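You operate a simulated robot arm through the tools that you are given. There is no shell and no other tool. Be economical: measure what you need, move in short steps, check, and stop when the job is done.

Carry out the task below with a simulated robot arm. There is one attempt and no reset: what you move stays moved.

JOB
Clamp the red hub in the fixture and push a circlip into it.
Fine: load the push tool at the clip post, put it back, then open the clamp; the hub stays in the fixture. Set down upright: orange push tool.

Only the result counts: the job must be done as asked and must still hold three seconds after the hand-in. Knocking over, shifting, dropping, spilling or breaking anything else fails it.

ROBOT AND FRAMES
A 7-joint arm with a two-finger parallel gripper, fixed in place. Base frame: the origin is at the foot of the arm, x ahead of it, y to its left, z up; the work surface is at about z = 0.88. Units: m, rad, N and s.
With the tool pointing down near the work surface it reaches from about 0.3 to 0.7 m from the base axis. Its first joint turns from -1.152 to 1.152 rad. Payload 1.57 kg.
Tool frame: the origin (TCP) lies between the finger pads and is the grasp point; the fingertips stand 0.03 m ahead of it; z points along the fingers, y is the line along which they close. The gripper opens to 0.11 m. The fingers are 0.024 m wide and 0.012 m thick; the gripper's body (0.048 by 0.112 m) begins 0.078 m behind the TCP.
Orientation is that of the tool frame in the base frame, as [roll, pitch, yaw] about the fixed x, y, z axes, in that order (R = Rz(yaw) Ry(pitch) Rx(roll)). With the fingers straight down and closing along the base's y, the tool's x points along the base's -x, its y along +y and its z along -z.

CONTROLS
- The arm moves only by the tool move_arm. Its argument "deltas" is a list of rows, each a list of 7 numbers: the turn, a rotation vector about the tool's x, y, z in rad, then the shift along the tool's x, y, z in m, then the finger opening in m, from 0 to 0.11. In form: [[wx, wy, wz, tx, ty, tz, claw], ...]. A call has 1 to 8 rows; each row is the pose to reach, as a shift and turn from the pose commanded when the call began, along the tool's axes at that moment. Rows are played at 5 a second. More than 0.05 m and 0.15 rad between two rows, or a gripper value outside its range, and nothing of the call is played. Where a pose cannot be reached the arm comes as near as it can. A force on the tool above 70 N (or 10 N above the force at the start of the call, whichever is more), or a blocked arm, ends the call early, and 0.2 s more pass. The fingers move at their own pace (about 0.108 m/s each) and stop on an object; they squeeze with about 27 N. The grip force told is the motor's: it shows also when the fingers shut on nothing. Time passes only in rows, and 0.2 s behind the last, so rows that repeat a pose let the fingers close. The reply holds the time, the measured pose of the TCP, the force on the tool along the base axes, the opening and the grip force, in the units named above and with some noise, with the torque about the TCP (base axes, N m) and any sound that the robot's microphone picked up, and new pictures: "views" is both (left out), scene, wrist or none.
- Cameras (640 x 400 px; columns grow to the right, rows downward): "scene" is fixed at [0.1706, -0.3929, 1.4072]; the picture's right is [0.74, -0.67, 0.00], its down [-0.35, -0.39, -0.85] and it looks along [0.57, 0.63, -0.53] (base axes); focal length 249 px, centre (320, 200). "wrist" rides on the gripper at [0.07, 0.016, -0.141] in the tool frame; the picture's right is [-0.23, 0.97, 0.00], its down [-0.86, -0.20, -0.48] and it looks along [-0.47, -0.11, 0.88] (tool axes); focal length 222 px, centre (320, 200). There is no depth. A picture from a camera that has moved, and an enlarged one, comes with that camera's place and axes in the base frame and with its lens.
- zoom(camera, box): a new picture of the part [left, top, right, bottom] of that camera's present view, enlarged. No time passes.
- hand_in(): hands the job in; it is judged then, once.

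Go step by step. Nothing tells you positions but the pictures and the camera data: compare them with the known pose of the tool, close in by small moves and look again before you grip or let go. The budget is 120 turns and 200 pictures, counting those below and the enlarged ones. Unless the task says otherwise, let go and move clear before handing in, and close with one line.

The tools are called after "Call:" by a JSON object that holds its "fn" and its "kwargs". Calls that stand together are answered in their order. move_arm: Moves the arm, as the interface text tells. Its arguments: {"type":"object","properties":{"deltas":{"type":"array"},"views":{"type":"string","enum":["both","scene","wrist","none"]}},"required":["deltas"]} The other tools are called the same way: zoom (camera, box) takes an enlarged picture of a part of a camera's view; hand_in () hands the job in.

At the start:

```text
time: 0.0
tcp_pos: [0.352, 0.0815, 1.3097]
tool_rot: [3.141, -0.001, -3.141]
wrist_force: [0.2, 0.3, -0.8]
torque: [-0.01, 0.02, 0.02]
finger_gap: 0.11
grip_force: 0.0
```

scene: 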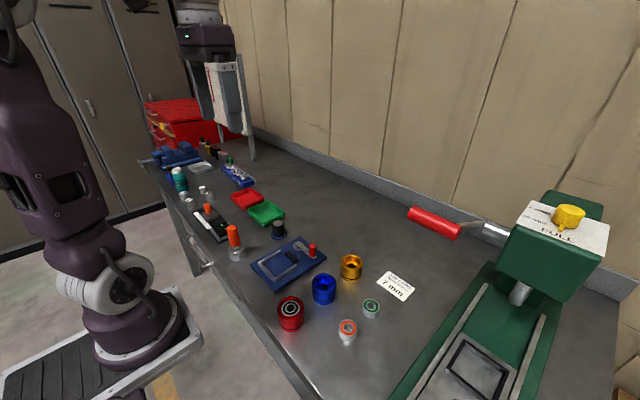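
wrist: 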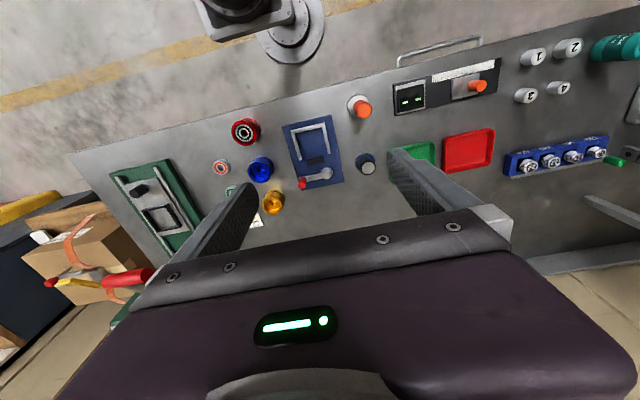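

I see the red, blue and gold hubs, a blue fixture with a red-handled clamp, an orange push tool and a dark post. I'll zoom in to identify the details first.

Call:
{"fn": "zoom", "kwargs": {"camera": "scene", "box": [200, 190, 420, 350]}}

Call:
{"fn": "zoom", "kwargs": {"camera": "wrist", "box": [200, 80, 400, 220]}}

Call:
{"fn": "zoom", "kwargs": {"camera": "scene", "box": [140, 130, 290, 260]}}

```text
2.50 times, centred on (310, 270) of scene
camera zoom: at [0.1706, -0.3929, 1.4072], right [0.74, -0.67, 0.0], down [-0.35, -0.39, -0.85], along [0.57, 0.63, -0.53], focal length 623 px, centre (345, 25)
```

zoom: 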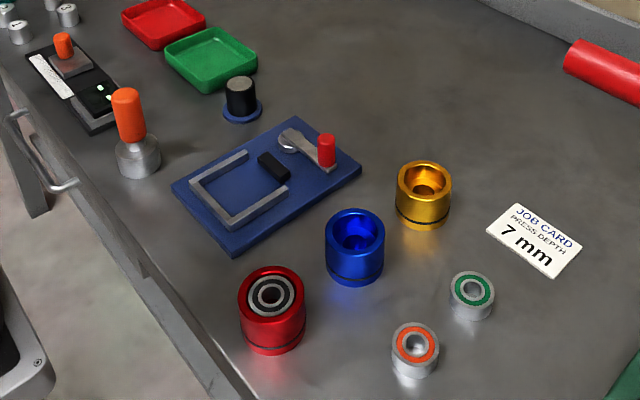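

```text
2.86 times, centred on (300, 150) of wrist
camera zoom: at [0.2811, 0.0973, 1.4522], right [0.23, 0.97, 0.0], down [0.86, -0.2, 0.48], along [0.47, -0.11, -0.88], focal length 635 px, centre (377, 343)
```

zoom: 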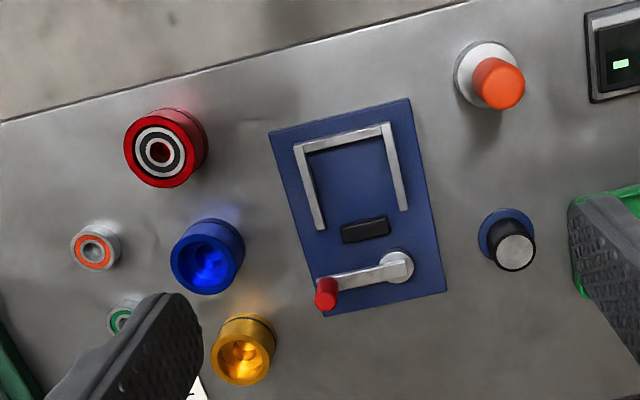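

```text
3.08 times, centred on (215, 195) of scene
camera zoom: at [0.1706, -0.3929, 1.4072], right [0.74, -0.67, 0.0], down [-0.35, -0.39, -0.85], along [0.57, 0.63, -0.53], focal length 767 px, centre (643, 215)
```

zoom: 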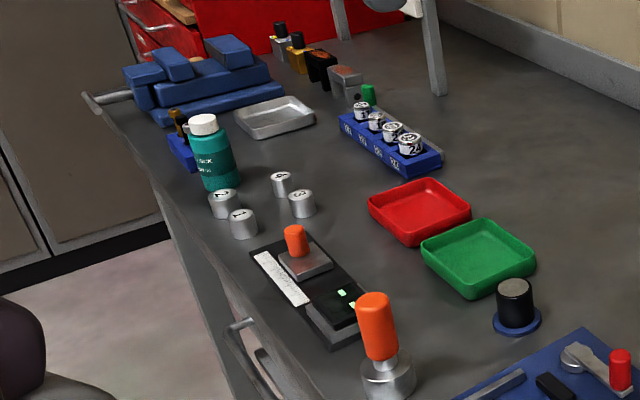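

The red hub is near (0.345,-0.10), the nest near (0.415,0.04), the push tool near (0.358,0.174) and the clip post near (0.51,0.17). I'll lower the arm for a closer look.

Call:
{"fn": "move_arm", "kwargs": {"deltas": [[0, 0, 0, 0, 0.01, 0.05, 0.11], [0, 0, 0, 0, 0.02, 0.1, 0.11], [0, 0, 0, 0, 0.02, 0.15, 0.11], [0, 0, 0, 0, 0.02, 0.17, 0.11]], "views": "wrist"}}

Call:
{"fn": "zoom", "kwargs": {"camera": "wrist", "box": [120, 40, 440, 240]}}

```text
refused: row 1 steps farther than a row can; nothing moved
```

```text
2.00 times, centred on (280, 140) of wrist
camera zoom: at [0.2811, 0.0973, 1.4522], right [0.23, 0.97, 0.0], down [0.86, -0.2, 0.48], along [0.47, -0.11, -0.88], focal length 444 px, centre (400, 320)
```

zoom: 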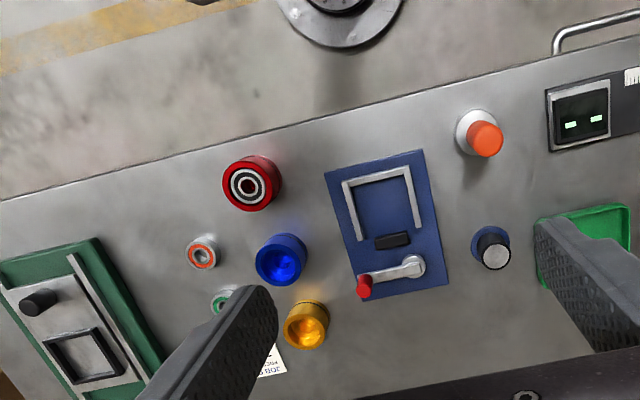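

The step was slightly too long, so I'll repeat the descent with smaller rows.

Call:
{"fn": "move_arm", "kwargs": {"deltas": [[0, 0, 0, 0, 0.005, 0.045, 0.11], [0, 0, 0, 0, 0.01, 0.09, 0.11], [0, 0, 0, 0, 0.015, 0.135, 0.11], [0, 0, 0, 0, 0.02, 0.17, 0.11]], "views": "wrist"}}

Call:
{"fn": "zoom", "kwargs": {"camera": "wrist", "box": [160, 40, 440, 240]}}

```text
time: 1.0
tcp_pos: [0.3509, 0.1015, 1.1393]
tool_rot: [3.141, -0.001, 3.141]
wrist_force: [0.4, -0.8, -0.9]
torque: [0.0, 0.03, 0.02]
finger_gap: 0.1101
grip_force: 0.1
camera wrist: at [0.2808, 0.1178, 1.2821], right [0.23, 0.97, 0.0], down [0.85, -0.2, 0.48], along [0.47, -0.11, -0.88], focal length 222 px, centre (320, 200)
```

wrist: 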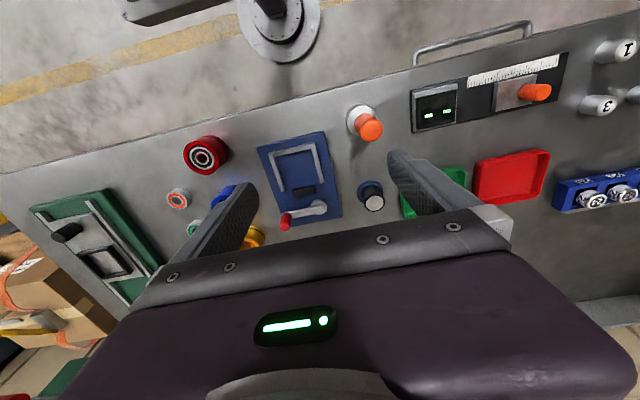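

```text
2.00 times, centred on (300, 140) of wrist
camera zoom: at [0.2808, 0.1178, 1.2821], right [0.23, 0.97, 0.0], down [0.85, -0.2, 0.48], along [0.47, -0.11, -0.88], focal length 444 px, centre (360, 320)
```

zoom: 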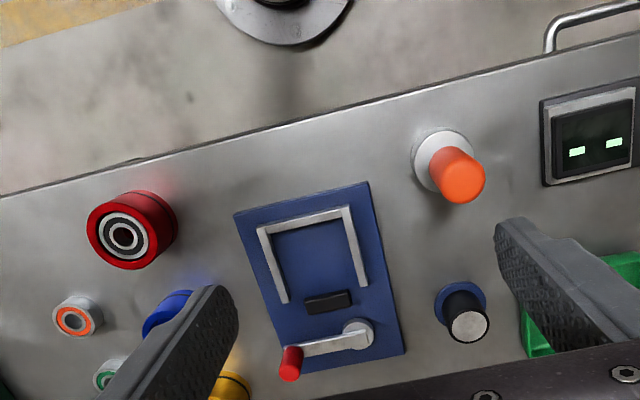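

Call:
{"fn": "zoom", "kwargs": {"camera": "scene", "box": [245, 225, 335, 300]}}

Call:
{"fn": "zoom", "kwargs": {"camera": "scene", "box": [215, 205, 315, 275]}}

Call:
{"fn": "zoom", "kwargs": {"camera": "scene", "box": [265, 275, 365, 345]}}

```text
5.33 times, centred on (290, 262) of scene
camera zoom: at [0.1706, -0.3929, 1.4072], right [0.74, -0.67, 0.0], down [-0.35, -0.39, -0.85], along [0.57, 0.63, -0.53], focal length 1330 px, centre (480, -133)
```

zoom: 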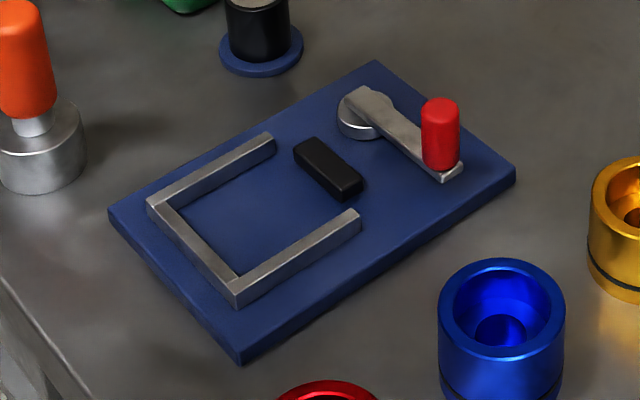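

```text
5.71 times, centred on (265, 240) of scene
camera zoom: at [0.1706, -0.3929, 1.4072], right [0.74, -0.67, 0.0], down [-0.35, -0.39, -0.85], along [0.57, 0.63, -0.53], focal length 1425 px, centre (634, -29)
```

zoom: 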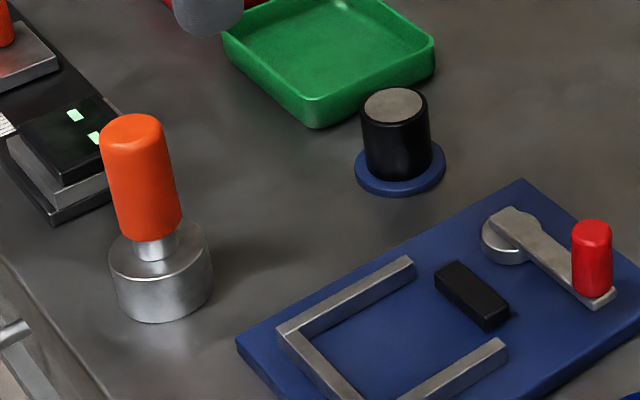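

```text
5.71 times, centred on (315, 310) of scene
camera zoom: at [0.1706, -0.3929, 1.4072], right [0.74, -0.67, 0.0], down [-0.35, -0.39, -0.85], along [0.57, 0.63, -0.53], focal length 1425 px, centre (349, -429)
```

zoom: 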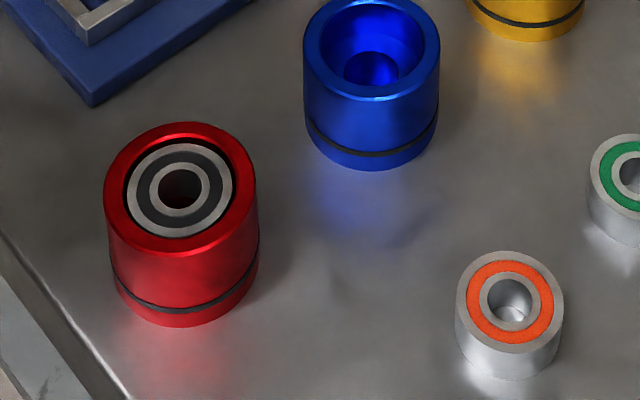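

The hub is about 0.057 m across and 0.044 m tall, centred near (0.348,-0.102). I'll move above it and check.

Call:
{"fn": "move_arm", "kwargs": {"deltas": [[0, 0, 0, 0, -0.045, 0, 0.11], [0, 0, 0, 0, -0.09, 0, 0.11], [0, 0, 0, 0.001, -0.135, 0, 0.11], [0, 0, 0, 0.003, -0.18, 0, 0.11], [0, 0, 0, 0.003, -0.2035, 0.04, 0.11], [0, 0, 0, 0.003, -0.2035, 0.085, 0.11], [0, 0, 0, 0.003, -0.2035, 0.13, 0.11], [0, 0, 0, 0.003, -0.2035, 0.13, 0.11]]}}

```text
time: 2.8
tcp_pos: [0.3474, -0.1026, 1.0095]
tool_rot: [-3.141, 0.0, 3.141]
wrist_force: [0.1, 0.1, 0.7]
torque: [-0.01, 0.0, -0.05]
finger_gap: 0.1098
grip_force: 0.0
camera wrist: at [0.2768, -0.0866, 1.1519], right [0.23, 0.97, 0.0], down [0.86, -0.2, 0.48], along [0.47, -0.11, -0.88], focal length 222 px, centre (320, 200)
```

scene: 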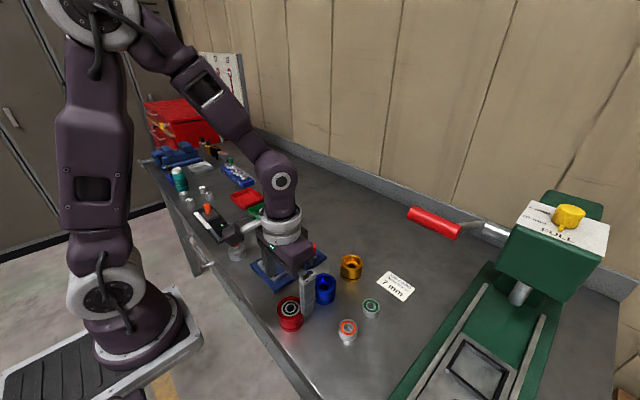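
wrist: 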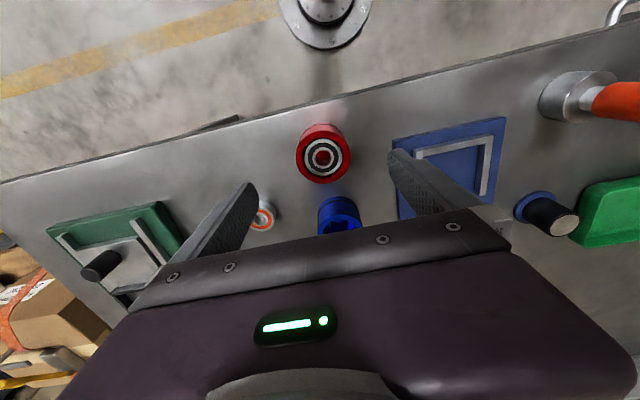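

The hub is centred under the gripper to within 2 mm. I'll descend and grip its upper half.

Call:
{"fn": "move_arm", "kwargs": {"deltas": [[0, 0, 0, -0.001, 0.002, 0.03, 0.11], [0, 0, 0, -0.001, 0.002, 0.06, 0.11], [0, 0, 0, -0.001, 0.002, 0.077, 0.11], [0, 0, 0, -0.001, 0.002, 0.077, 0.05], [0, 0, 0, -0.001, 0.002, 0.077, 0.05], [0, 0, 0, -0.001, 0.002, 0.077, 0.05]]}}

```text
time: 4.2
tcp_pos: [0.3508, -0.0992, 0.9341]
tool_rot: [3.141, 0.001, 3.141]
wrist_force: [-0.6, 0.5, -2.2]
torque: [0.03, -0.01, -0.03]
finger_gap: 0.0578
grip_force: 27.0
camera wrist: at [0.2796, -0.0838, 1.0758], right [0.23, 0.97, 0.0], down [0.86, -0.2, 0.48], along [0.47, -0.11, -0.88], focal length 222 px, centre (320, 200)
```

scene: 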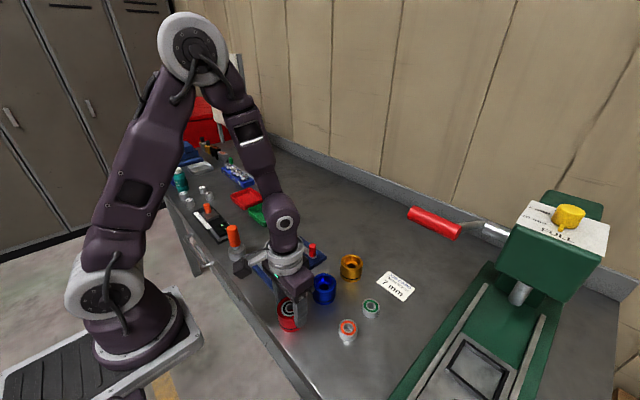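
wrist: 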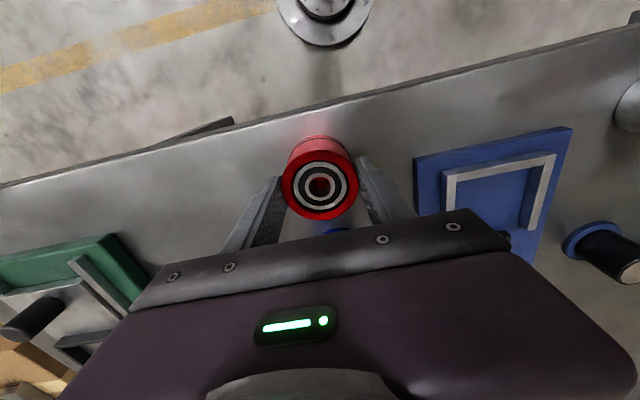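

The hub is gripped at 0.058 m. I'll lift it and carry it above the nest, aiming for (0.414,0.0455).

Call:
{"fn": "move_arm", "kwargs": {"deltas": [[0, 0, 0, 0, 0, -0.03, 0.05], [0, 0, 0, 0, 0, -0.06, 0.05], [0, 0, 0, -0.02, 0.04, -0.06, 0.05], [0, 0, 0, -0.04, 0.08, -0.06, 0.05], [0, 0, 0, -0.055, 0.12, -0.06, 0.05], [0, 0, 0, -0.065, 0.1455, -0.06, 0.05], [0, 0, 0, -0.065, 0.1455, -0.06, 0.05]]}}

Call:
{"fn": "zoom", "kwargs": {"camera": "wrist", "box": [220, 80, 420, 220]}}

Call:
{"fn": "zoom", "kwargs": {"camera": "scene", "box": [230, 220, 340, 300]}}

```text
time: 5.8
tcp_pos: [0.4131, 0.0425, 0.9924]
tool_rot: [3.141, 0.001, 3.139]
wrist_force: [0.3, -0.8, -4.3]
torque: [0.01, -0.01, 0.02]
finger_gap: 0.0579
grip_force: 26.7
camera wrist: at [0.343, 0.0595, 1.1351], right [0.23, 0.97, 0.0], down [0.86, -0.2, 0.48], along [0.47, -0.11, -0.88], focal length 222 px, centre (320, 200)
```

scene: 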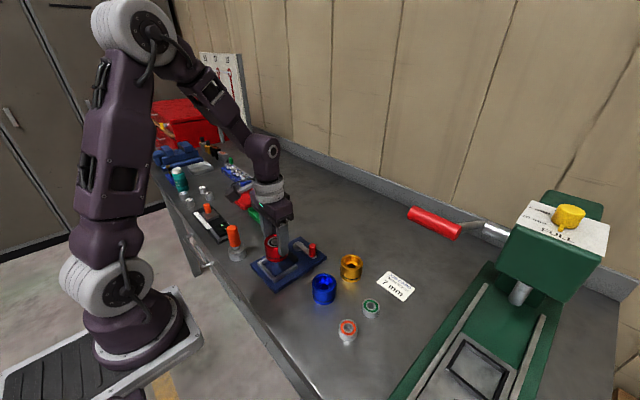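
wrist: 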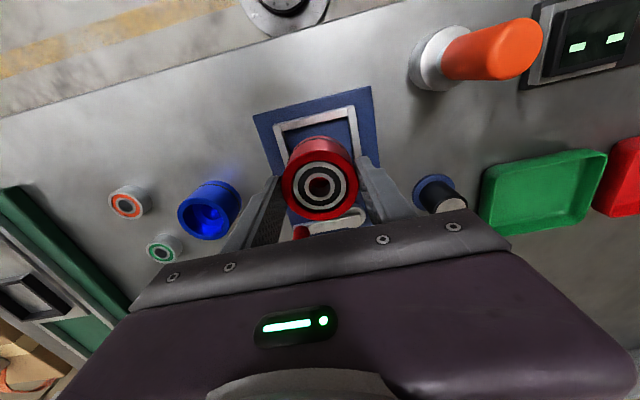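

```text
2.86 times, centred on (320, 150) of wrist
camera zoom: at [0.343, 0.0595, 1.1351], right [0.23, 0.97, 0.0], down [0.86, -0.2, 0.48], along [0.47, -0.11, -0.88], focal length 635 px, centre (320, 343)
```

zoom: 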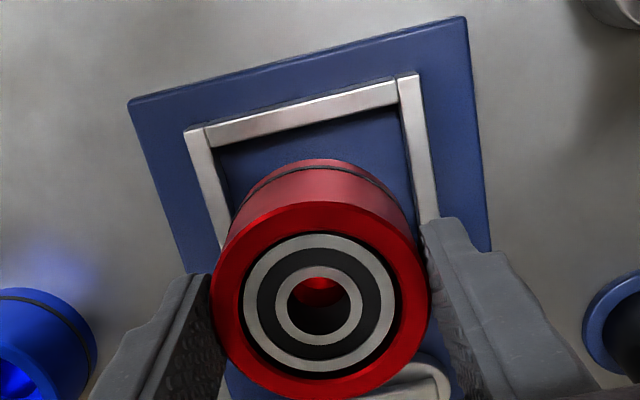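

```text
5.00 times, centred on (285, 260) of scene
camera zoom: at [0.1707, -0.3929, 1.4071], right [0.74, -0.67, 0.0], down [-0.35, -0.39, -0.85], along [0.57, 0.63, -0.53], focal length 1247 px, centre (495, -100)
```

zoom: 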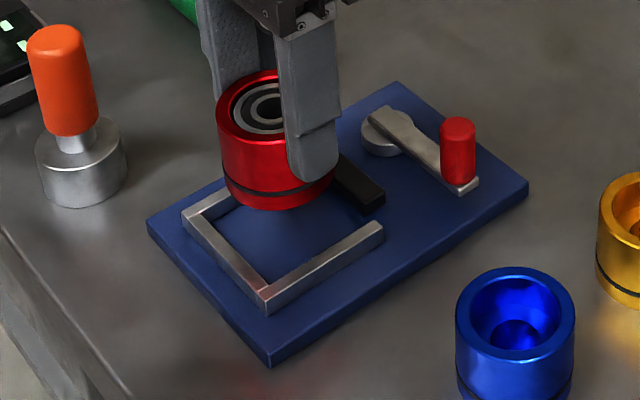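

The nest is centred at y≈0.045 with its back face at x≈0.381, so the hub is lined up. I'll lower it until contact.

Call:
{"fn": "move_arm", "kwargs": {"deltas": [[0, 0, 0, 0.0, 0.0015, 0.02, 0.05], [0, 0, 0, 0.0, 0.0015, 0.035, 0.05], [0, 0, 0, 0.0, 0.0015, 0.042, 0.05], [0, 0, 0, 0.0, 0.0015, 0.047, 0.05], [0, 0, 0, 0.0, 0.0015, 0.047, 0.05]]}}

Call:
{"fn": "zoom", "kwargs": {"camera": "scene", "box": [230, 220, 340, 300]}}

```text
time: 7.0
tcp_pos: [0.4147, 0.0453, 0.9457]
tool_rot: [3.141, -0.001, -3.141]
wrist_force: [-0.2, -0.3, -4.0]
torque: [0.03, -0.01, 0.01]
finger_gap: 0.0579
grip_force: 26.6
camera wrist: at [0.3436, 0.0621, 1.0879], right [0.23, 0.97, 0.0], down [0.86, -0.2, 0.48], along [0.47, -0.11, -0.88], focal length 222 px, centre (320, 200)
```

scene: 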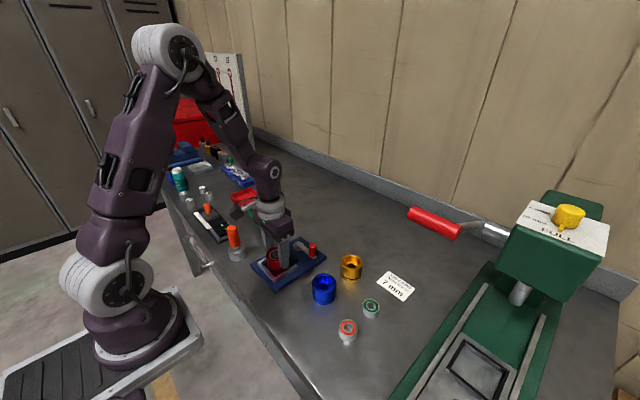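
wrist: 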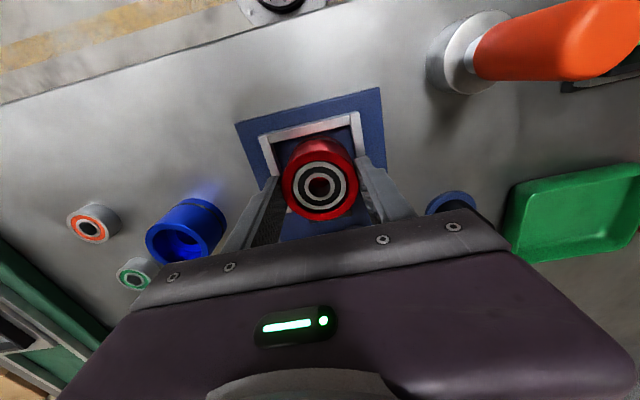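

```text
5.00 times, centred on (285, 260) of scene
camera zoom: at [0.1707, -0.3929, 1.4071], right [0.74, -0.67, 0.0], down [-0.35, -0.39, -0.85], along [0.57, 0.63, -0.53], focal length 1247 px, centre (495, -100)
```

zoom: 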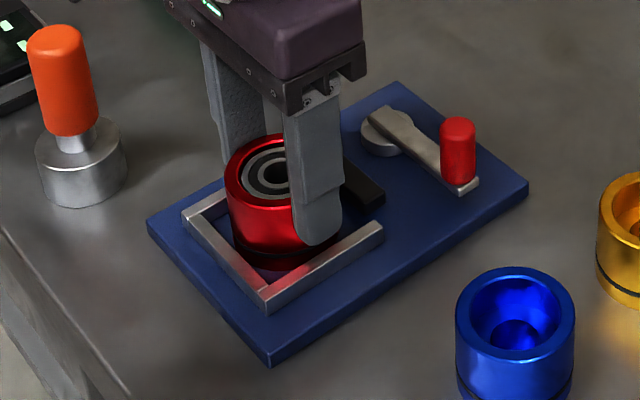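

The hub is inside the U and just above the plate. I'll lower it the last few millimetres in small steps.

Call:
{"fn": "move_arm", "kwargs": {"deltas": [[0, 0, 0, 0, 0, 0.002, 0.05], [0, 0, 0, 0, 0, 0.004, 0.05], [0, 0, 0, 0, 0, 0.005, 0.05]], "views": "none"}}

```text
time: 7.8
tcp_pos: [0.4138, 0.0464, 0.9418]
tool_rot: [3.14, 0.002, 3.141]
wrist_force: [0.3, -6.0, 21.1]
torque: [-0.18, -0.04, -0.03]
finger_gap: 0.0577
grip_force: 26.9
```

There is firm contact with the plate. I'll open, retreat upward and look.

Call:
{"fn": "move_arm", "kwargs": {"deltas": [[0, 0, 0, 0, 0, -0.001, 0.08], [0, 0, 0, 0, 0, -0.001, 0.08], [0, 0, 0, 0, 0, -0.04, 0.08], [0, 0, 0, 0, 0, -0.08, 0.08], [0, 0, 0, 0, 0, -0.12, 0.08], [0, 0, 0, 0.02, 0, -0.16, 0.08]]}}

Call:
{"fn": "zoom", "kwargs": {"camera": "scene", "box": [230, 220, 340, 300]}}

Call:
{"fn": "zoom", "kwargs": {"camera": "wrist", "box": [240, 80, 420, 220]}}

```text
time: 9.2
tcp_pos: [0.3918, 0.0463, 1.1034]
tool_rot: [-3.141, 0.0, -3.141]
wrist_force: [0.0, -0.1, 0.4]
torque: [-0.01, -0.06, -0.02]
finger_gap: 0.0799
grip_force: 0.0
camera wrist: at [0.3209, 0.0626, 1.2455], right [0.23, 0.97, 0.0], down [0.85, -0.2, 0.48], along [0.47, -0.11, -0.88], focal length 222 px, centre (320, 200)
```

scene: 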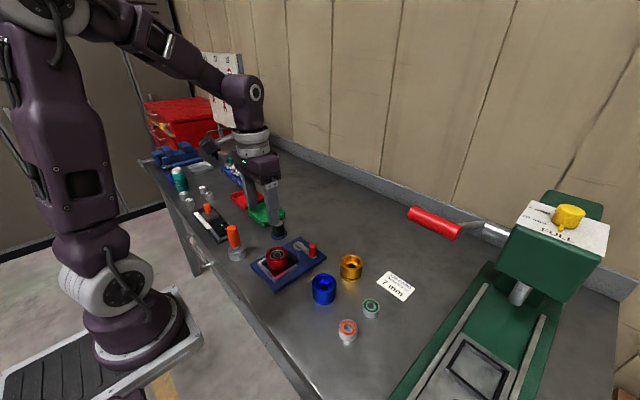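
wrist: 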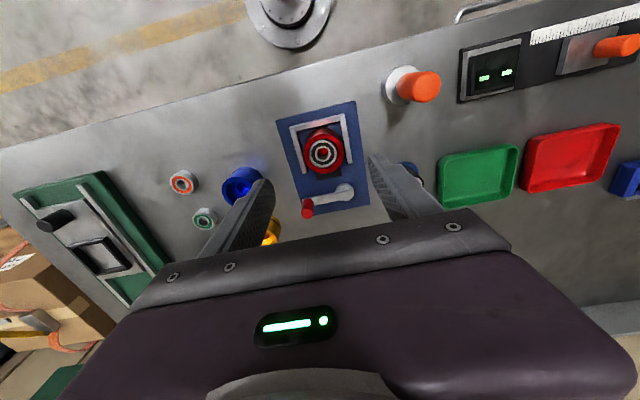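

```text
5.00 times, centred on (285, 260) of scene
camera zoom: at [0.1706, -0.3929, 1.4072], right [0.74, -0.67, 0.0], down [-0.35, -0.39, -0.85], along [0.57, 0.63, -0.53], focal length 1247 px, centre (495, -100)
```

zoom: 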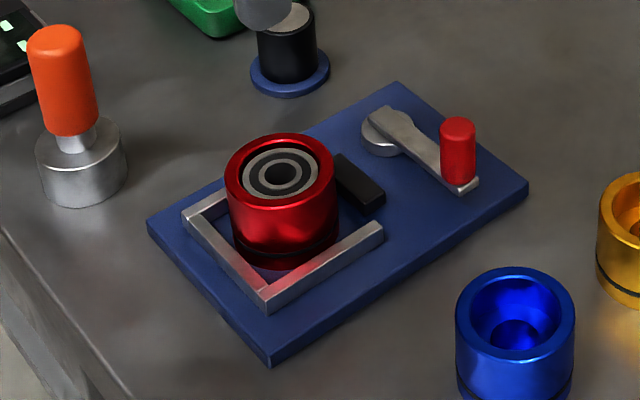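

```text
2.86 times, centred on (330, 150) of wrist
camera zoom: at [0.3209, 0.0626, 1.2455], right [0.23, 0.97, 0.0], down [0.85, -0.2, 0.48], along [0.47, -0.11, -0.88], focal length 635 px, centre (291, 343)
```

zoom: 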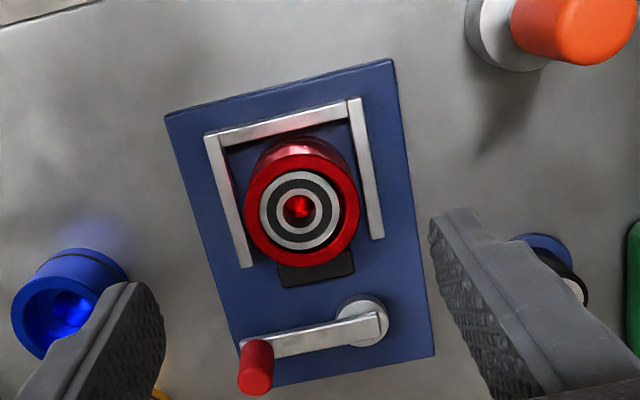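

The hub sits well in the nest in front of the jaw. Next is the clamp lever; its knob is near (0.502,0.002) and the pivot near (0.50,0.064), so I'll move above the knob.

Call:
{"fn": "move_arm", "kwargs": {"deltas": [[0, 0, 0, -0.04, -0.015, 0, 0.06], [0, 0, 0, -0.08, -0.03, 0, 0.06], [0, 0, 0, -0.11, -0.044, 0.02, 0.06], [0, 0, 0, -0.11, -0.044, 0.06, 0.06], [0, 0, 0, -0.11, -0.044, 0.1, 0.06], [0, 0, 0, -0.11, -0.044, 0.1, 0.06]]}}

Call:
{"fn": "zoom", "kwargs": {"camera": "wrist", "box": [240, 80, 420, 220]}}

Call:
{"fn": "zoom", "kwargs": {"camera": "scene", "box": [240, 200, 350, 280]}}

```text
time: 10.6
tcp_pos: [0.5047, 0.0008, 1.0005]
tool_rot: [-3.141, 0.0, 3.141]
wrist_force: [-0.2, 0.4, -0.5]
torque: [0.02, 0.02, 0.01]
finger_gap: 0.0599
grip_force: 0.0
camera wrist: at [0.4337, 0.0175, 1.1427], right [0.23, 0.97, 0.0], down [0.85, -0.2, 0.48], along [0.47, -0.11, -0.88], focal length 222 px, centre (320, 200)
```

scene: 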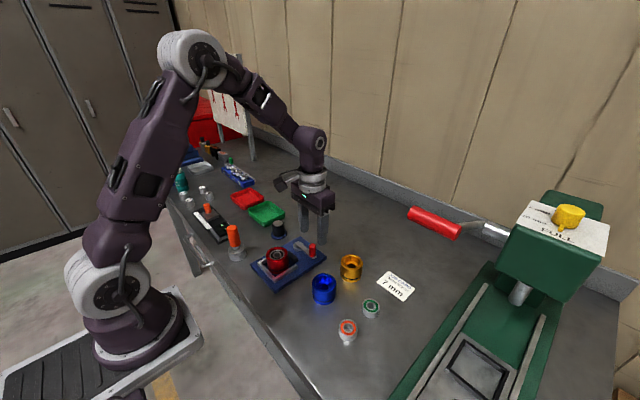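
wrist: 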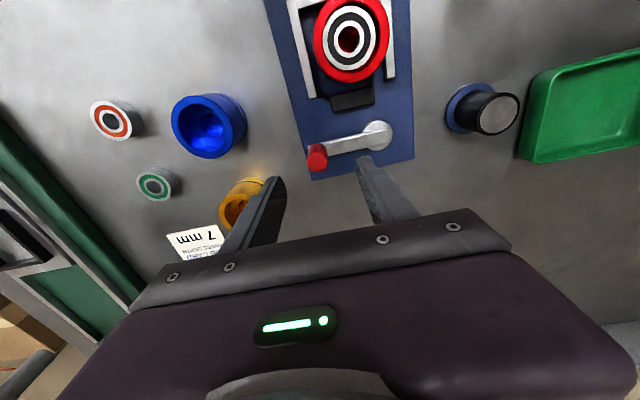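

```text
2.86 times, centred on (330, 150) of wrist
camera zoom: at [0.4337, 0.0175, 1.1427], right [0.23, 0.97, 0.0], down [0.85, -0.2, 0.48], along [0.47, -0.11, -0.88], focal length 635 px, centre (291, 343)
```

zoom: 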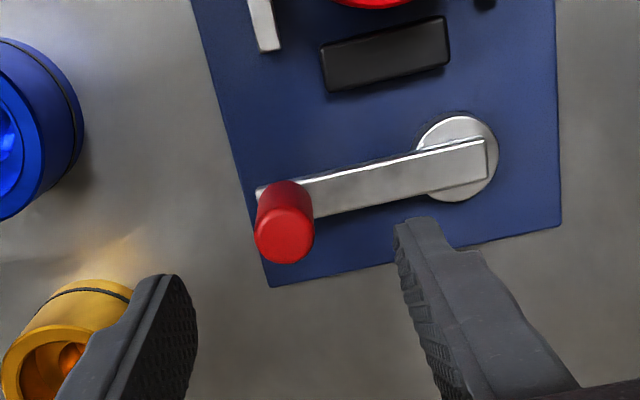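

```text
5.00 times, centred on (295, 240) of scene
camera zoom: at [0.1706, -0.3929, 1.4072], right [0.74, -0.67, 0.0], down [-0.35, -0.39, -0.85], along [0.57, 0.63, -0.53], focal length 1247 px, centre (445, 0)
```

zoom: 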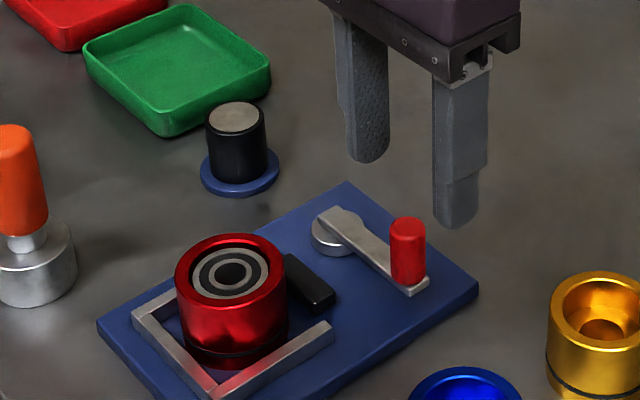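

The knob works out at about (0.499,0) with its top near z=0.945. I'll descend around it and grip.

Call:
{"fn": "move_arm", "kwargs": {"deltas": [[0, 0, 0, 0.004, -0.001, 0.025, 0.06], [0, 0, 0, 0.004, -0.001, 0.048, 0.06], [0, 0, 0, 0.004, -0.001, 0.048, 0.03], [0, 0, 0, 0.004, -0.001, 0.048, 0.01], [0, 0, 0, 0.004, -0.001, 0.048, 0.0], [0, 0, 0, 0.004, -0.001, 0.048, 0.0]]}}

Call:
{"fn": "zoom", "kwargs": {"camera": "scene", "box": [240, 200, 350, 280]}}

Call:
{"fn": "zoom", "kwargs": {"camera": "wrist", "box": [240, 80, 420, 220]}}

```text
time: 12.0
tcp_pos: [0.5008, -0.0001, 0.9531]
tool_rot: [-3.139, -0.001, 3.14]
wrist_force: [0.7, -15.6, -9.5]
torque: [0.09, -0.48, -0.02]
finger_gap: 0.0191
grip_force: 33.6
camera wrist: at [0.4306, 0.0164, 1.0953], right [0.23, 0.97, 0.0], down [0.86, -0.2, 0.48], along [0.47, -0.11, -0.88], focal length 222 px, centre (320, 200)
```

scene: 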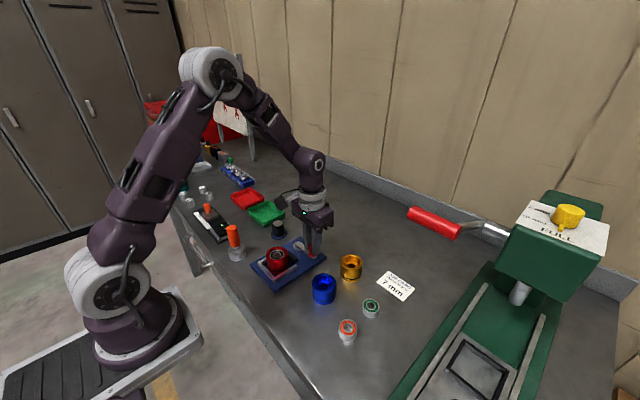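
wrist: 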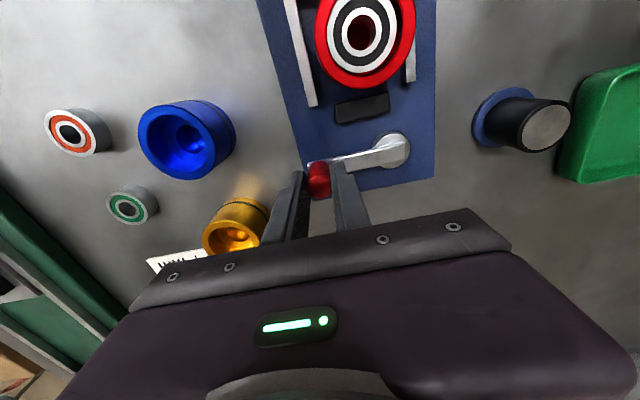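

```text
5.00 times, centred on (295, 240) of scene
camera zoom: at [0.1708, -0.3933, 1.407], right [0.74, -0.67, 0.0], down [-0.35, -0.39, -0.85], along [0.57, 0.63, -0.53], focal length 1247 px, centre (445, 0)
```

zoom: 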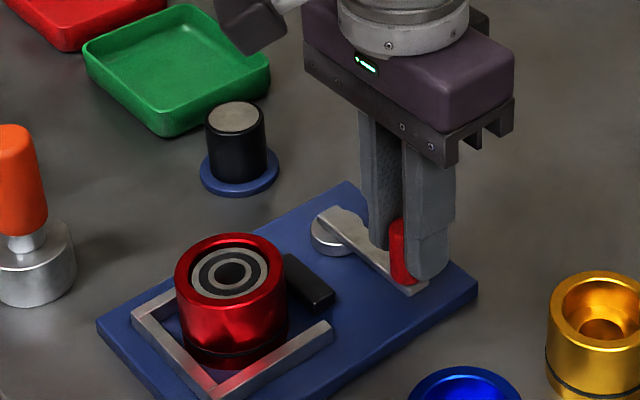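

```text
2.86 times, centred on (330, 150) of wrist
camera zoom: at [0.4306, 0.0164, 1.0953], right [0.23, 0.97, 0.0], down [0.86, -0.2, 0.48], along [0.47, -0.11, -0.88], focal length 635 px, centre (291, 343)
```

zoom: 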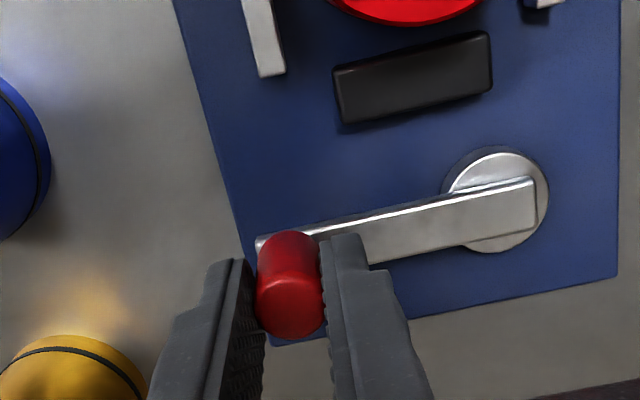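

The knob is gripped. I'll probe which way the lever swings with a small move in +x.

Call:
{"fn": "move_arm", "kwargs": {"deltas": [[0, 0, 0, -0.003, -0.002, 0, 0.0], [0, 0, 0, -0.006, -0.002, 0, 0.0], [0, 0, 0, -0.006, -0.002, 0, 0.0]], "views": "none"}}

```text
time: 12.8
tcp_pos: [0.5069, -0.0004, 0.9524]
tool_rot: [3.139, -0.001, 3.141]
wrist_force: [-2.4, 6.5, 11.3]
torque: [0.13, 0.68, 0.08]
finger_gap: 0.0195
grip_force: 33.5
```

It moved 6 mm with little force. I'll continue the arc in +x and look at the jaw.

Call:
{"fn": "move_arm", "kwargs": {"deltas": [[0, 0, 0, -0.006, 0.002, 0, 0.0], [0, 0, 0, -0.012, 0.004, 0, 0.0], [0, 0, 0, -0.012, 0.004, 0, 0.0]], "views": "wrist"}}

Call:
{"fn": "zoom", "kwargs": {"camera": "wrist", "box": [240, 80, 420, 220]}}

Call:
{"fn": "zoom", "kwargs": {"camera": "scene", "box": [240, 200, 350, 280]}}

```text
time: 13.6
tcp_pos: [0.5193, 0.0031, 0.9525]
tool_rot: [-3.14, -0.002, 3.14]
wrist_force: [-2.6, -11.6, 0.3]
torque: [-0.14, 0.45, 0.29]
finger_gap: 0.0191
grip_force: 33.1
camera wrist: at [0.4481, 0.0184, 1.0952], right [0.23, 0.97, 0.0], down [0.86, -0.2, 0.48], along [0.46, -0.11, -0.88], focal length 222 px, centre (320, 200)
```

wrist: 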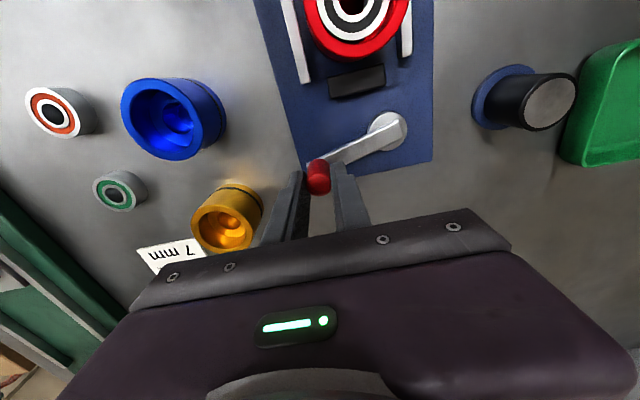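

```text
2.86 times, centred on (330, 150) of wrist
camera zoom: at [0.4481, 0.0184, 1.0952], right [0.23, 0.97, 0.0], down [0.86, -0.2, 0.48], along [0.46, -0.11, -0.88], focal length 635 px, centre (291, 343)
```

zoom: 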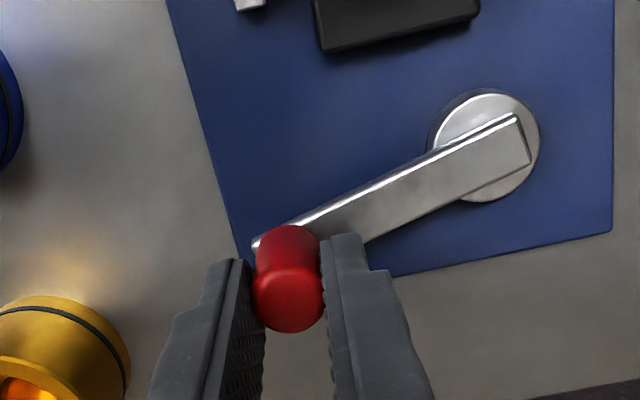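

```text
5.00 times, centred on (295, 240) of scene
camera zoom: at [0.1706, -0.3932, 1.4071], right [0.74, -0.67, 0.0], down [-0.35, -0.39, -0.85], along [0.57, 0.63, -0.53], focal length 1247 px, centre (445, 0)
```

zoom: 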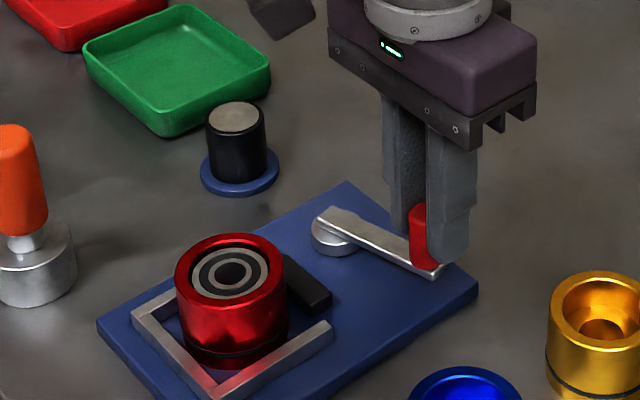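

The lever swings freely toward +x and the jaw is creeping toward the hub, so this is the clamping direction. I'll continue the arc to about 60°.

Call:
{"fn": "move_arm", "kwargs": {"deltas": [[0, 0, 0, -0.0068, 0.0015, 0, 0.0], [0, 0, 0, -0.0133, 0.0044, 0, 0.0], [0, 0, 0, -0.02, 0.0087, 0, 0.0], [0, 0, 0, -0.0266, 0.0145, 0, 0.0], [0, 0, 0, -0.032, 0.021, 0, 0.0], [0, 0, 0, -0.0369, 0.028, 0, 0.0]], "views": "wrist"}}

Call:
{"fn": "zoom", "kwargs": {"camera": "scene", "box": [240, 200, 350, 280]}}

```text
time: 15.0
tcp_pos: [0.5574, 0.0325, 0.9538]
tool_rot: [3.141, 0.005, -3.141]
wrist_force: [22.1, -18.5, 5.3]
torque: [-0.33, -0.53, 0.08]
finger_gap: 0.0191
grip_force: 33.6
camera wrist: at [0.486, 0.0482, 1.0955], right [0.23, 0.97, 0.0], down [0.85, -0.2, 0.48], along [0.47, -0.11, -0.88], focal length 222 px, centre (320, 200)
```

wrist: 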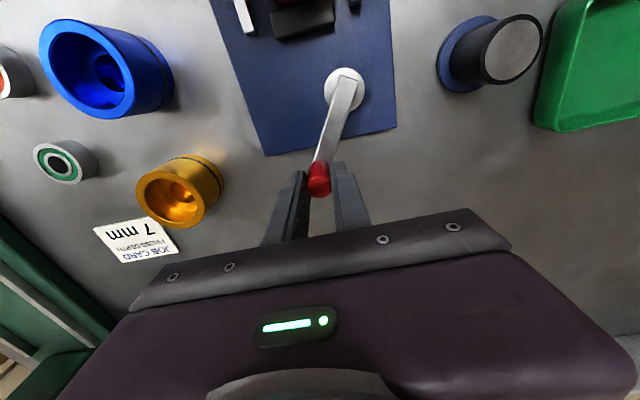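

```text
5.00 times, centred on (295, 240) of scene
camera zoom: at [0.1711, -0.3934, 1.4069], right [0.74, -0.67, 0.0], down [-0.35, -0.39, -0.85], along [0.57, 0.63, -0.53], focal length 1247 px, centre (445, 0)
```

zoom: 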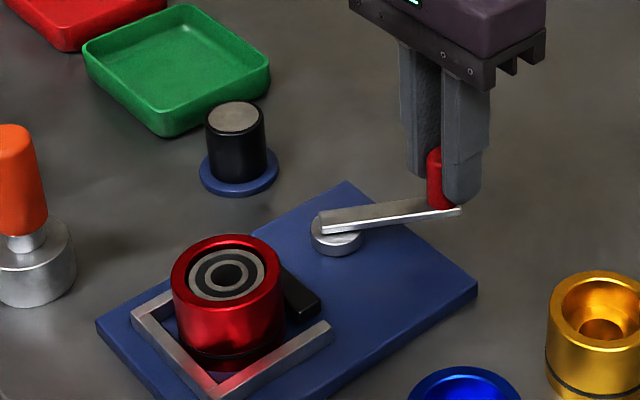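

The jaw now pushes the hub back, and the tangential resistance is small. I'll finish the arc toward 90° with a slightly larger radius.

Call:
{"fn": "move_arm", "kwargs": {"deltas": [[0, 0, 0, -0.0066, 0.0061, 0, 0.0], [0, 0, 0, -0.0097, 0.015, 0, 0.0], [0, 0, 0, -0.0113, 0.0231, 0, 0.0], [0, 0, 0, -0.0115, 0.028, 0, 0.0], [0, 0, 0, -0.0115, 0.028, 0, 0.0]], "views": "wrist"}}

Call:
{"fn": "zoom", "kwargs": {"camera": "scene", "box": [240, 200, 350, 280]}}

```text
time: 15.6
tcp_pos: [0.5588, 0.0328, 0.9518]
tool_rot: [-3.121, -0.021, 3.131]
wrist_force: [-7.8, -15.2, 9.8]
torque: [0.57, 0.71, 0.1]
finger_gap: 0.0197
grip_force: 33.8
stopped in row 3: the force on the tool passed its limit at 74 N (the readings are from after the stop); the commanded pose is now the measured one
camera wrist: at [0.4918, 0.0531, 1.095], right [0.24, 0.97, -0.03], down [0.86, -0.2, 0.46], along [0.45, -0.13, -0.89], focal length 222 px, centre (320, 200)
```

wrist: 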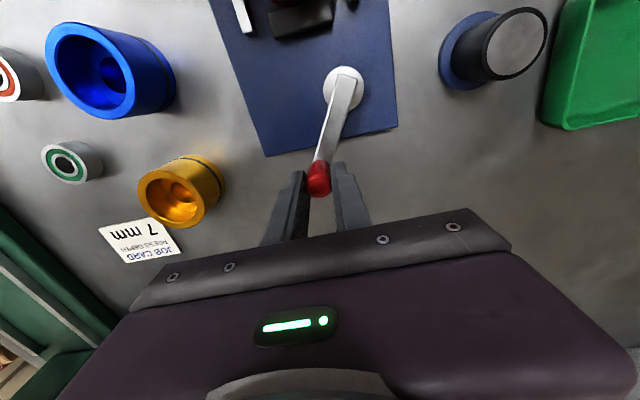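

```text
5.00 times, centred on (295, 240) of scene
camera zoom: at [0.1703, -0.3933, 1.4071], right [0.74, -0.67, 0.0], down [-0.35, -0.39, -0.85], along [0.57, 0.63, -0.53], focal length 1247 px, centre (445, 0)
```

zoom: 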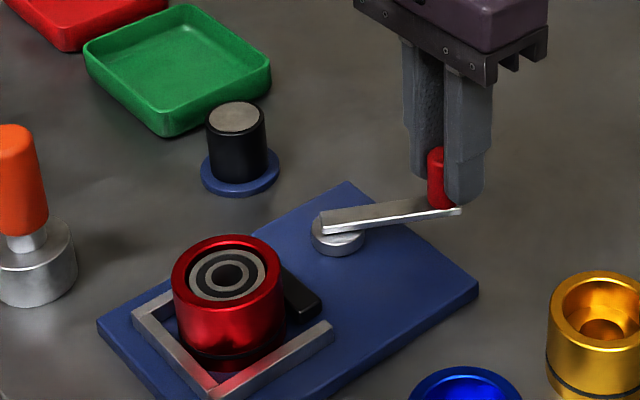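

The lever has met a firm stop at about 60°. I'll check whether the hub is held between the jaw and the back rail.

Call:
{"fn": "zoom", "kwargs": {"camera": "scene", "box": [255, 235, 310, 275]}}

Call:
{"fn": "zoom", "kwargs": {"camera": "wrist", "box": [200, 0, 400, 130]}}

```text
10.00 times, centred on (282, 255) of scene
camera zoom: at [0.1703, -0.3933, 1.4071], right [0.74, -0.67, 0.0], down [-0.35, -0.39, -0.85], along [0.57, 0.63, -0.53], focal length 2493 px, centre (695, -350)
```

zoom: 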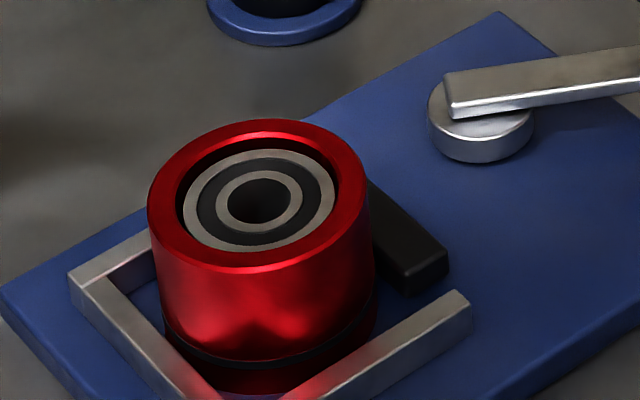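

```text
3.08 times, centred on (300, 65) of wrist
camera zoom: at [0.4918, 0.0531, 1.095], right [0.24, 0.97, -0.03], down [0.86, -0.2, 0.46], along [0.45, -0.13, -0.89], focal length 684 px, centre (382, 615)
```

zoom: 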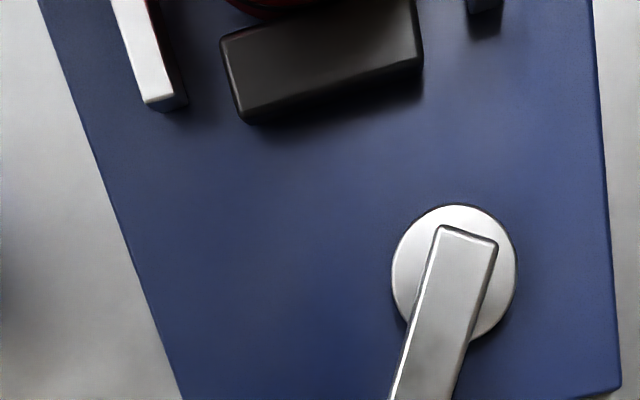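

The jaw touches the hub, and the hub's computed position matches contact with the back rail. I'll make one short tangential push to confirm the stop.

Call:
{"fn": "move_arm", "kwargs": {"deltas": [[0, 0, 0, -0.001, 0.002, 0, 0.0], [0, 0, 0, -0.002, 0.004, 0, 0.0], [0, 0, 0, -0.002, 0.004, 0, 0.0]], "views": "none"}}

```text
time: 16.4
tcp_pos: [0.5607, 0.0344, 0.9511]
tool_rot: [-3.115, -0.025, 3.128]
wrist_force: [-25.8, -47.8, 11.9]
torque: [-0.05, 0.03, -0.02]
finger_gap: 0.02
grip_force: 33.8
```

The lever is solid at about 54 N, so the hub is clamped. I'll relax, release the knob, rise and level the tool.

Call:
{"fn": "move_arm", "kwargs": {"deltas": [[0, 0, 0, 0.002, -0.004, 0, 0.0], [0, 0, 0, 0.002, -0.004, 0, 0.05], [0, 0, 0, 0.002, -0.004, 0, 0.05], [0, 0, 0, 0.002, -0.004, -0.03, 0.05], [-0.0206, -0.021, -0.0106, 0.002, -0.004, -0.07, 0.05], [-0.0206, -0.021, -0.0106, 0.002, -0.004, -0.115, 0.05], [-0.0206, -0.021, -0.0106, 0.002, -0.004, -0.15, 0.05]], "views": "wrist"}}

Call:
{"fn": "zoom", "kwargs": {"camera": "scene", "box": [240, 200, 350, 280]}}

```text
time: 18.0
tcp_pos: [0.5653, 0.038, 1.1028]
tool_rot: [3.141, 0.002, -3.14]
wrist_force: [0.1, -0.7, -0.7]
torque: [0.01, -0.01, 0.0]
finger_gap: 0.05
grip_force: 0.0
camera wrist: at [0.4941, 0.0541, 1.2456], right [0.23, 0.97, 0.0], down [0.85, -0.2, 0.48], along [0.47, -0.11, -0.88], focal length 222 px, centre (320, 200)
```

wrist: 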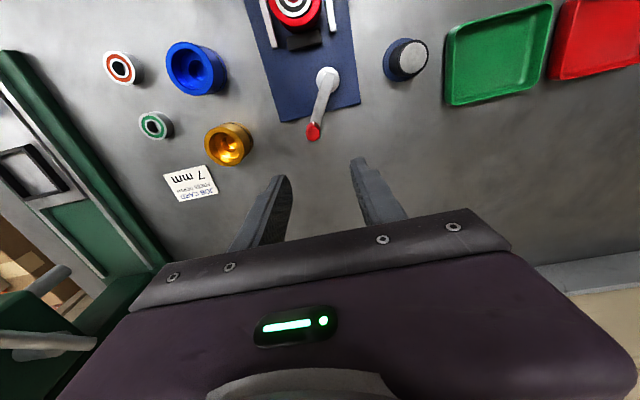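

```text
5.00 times, centred on (295, 240) of scene
camera zoom: at [0.1706, -0.3929, 1.4072], right [0.74, -0.67, 0.0], down [-0.35, -0.39, -0.85], along [0.57, 0.63, -0.53], focal length 1247 px, centre (445, 0)
```

zoom: 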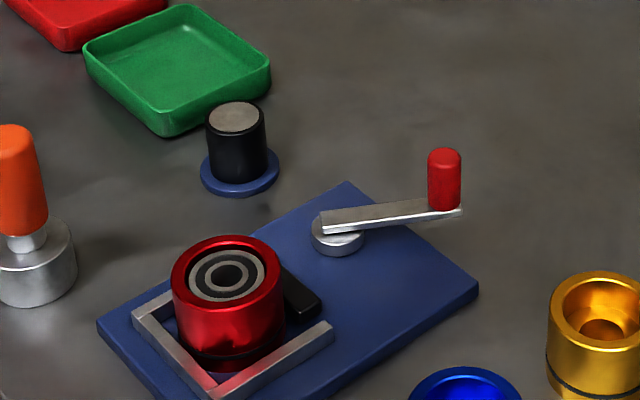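

The lever stays put and the hub stays clamped. Next I'll move over the orange push tool near (0.354,0.172).

Call:
{"fn": "move_arm", "kwargs": {"deltas": [[0, 0, 0, 0.04, 0.025, 0, 0.08], [0, 0, 0, 0.08, 0.05, 0, 0.08], [0, 0, 0, 0.12, 0.075, 0, 0.08], [0, 0, 0, 0.16, 0.1, 0, 0.08], [0, 0, 0, 0.2, 0.125, 0, 0.08], [0, 0, 0, 0.212, 0.134, 0.02, 0.08], [0, 0, 0, 0.212, 0.134, 0.03, 0.08]]}}

Call:
{"fn": "zoom", "kwargs": {"camera": "wrist", "box": [220, 80, 420, 220]}}

Call:
{"fn": "zoom", "kwargs": {"camera": "scene", "box": [190, 190, 300, 270]}}

```text
time: 19.6
tcp_pos: [0.3507, 0.1735, 1.072]
tool_rot: [3.14, 0.002, -3.139]
wrist_force: [0.8, 0.6, 0.4]
torque: [-0.02, 0.02, 0.0]
finger_gap: 0.08
grip_force: 0.0
camera wrist: at [0.2792, 0.1886, 1.2144], right [0.23, 0.97, 0.0], down [0.85, -0.2, 0.48], along [0.47, -0.11, -0.88], focal length 222 px, centre (320, 200)
```

scene: 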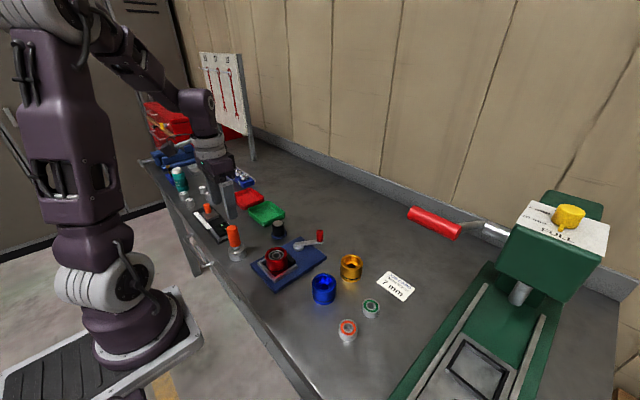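
wrist: 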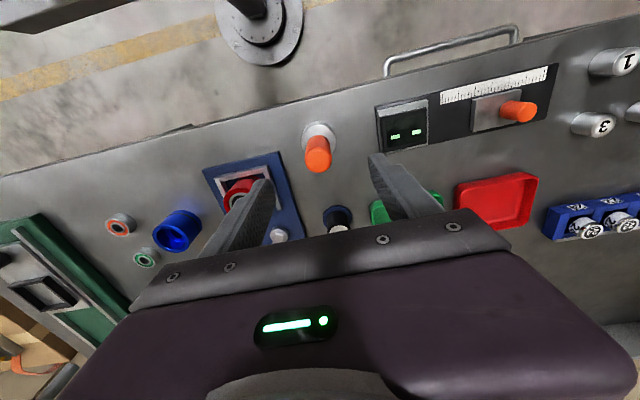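

```text
2.86 times, centred on (320, 150) of wrist
camera zoom: at [0.2792, 0.1886, 1.2144], right [0.23, 0.97, 0.0], down [0.85, -0.2, 0.48], along [0.47, -0.11, -0.88], focal length 635 px, centre (320, 343)
```

zoom: 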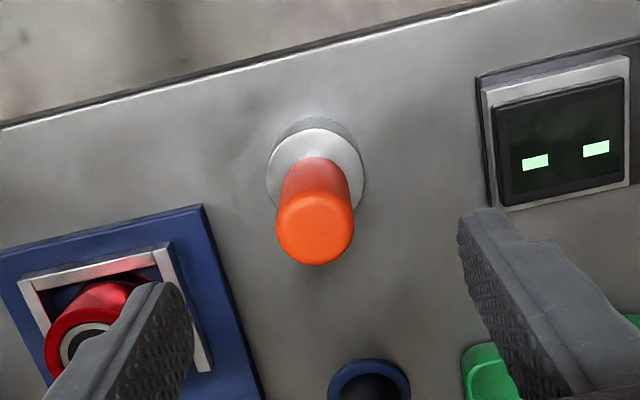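

```text
5.00 times, centred on (245, 230) of scene
camera zoom: at [0.1706, -0.3929, 1.4072], right [0.74, -0.67, 0.0], down [-0.35, -0.39, -0.85], along [0.57, 0.63, -0.53], focal length 1247 px, centre (695, 50)
```

zoom: 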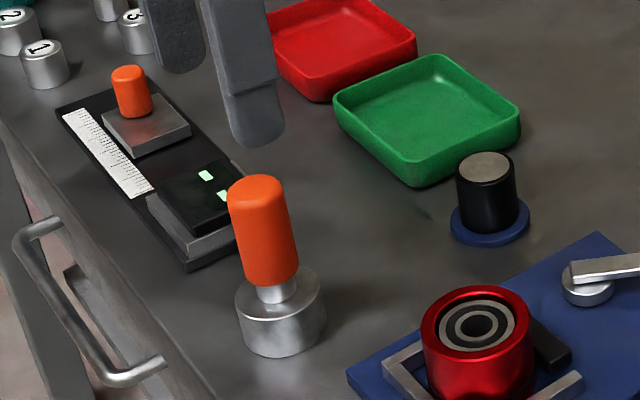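

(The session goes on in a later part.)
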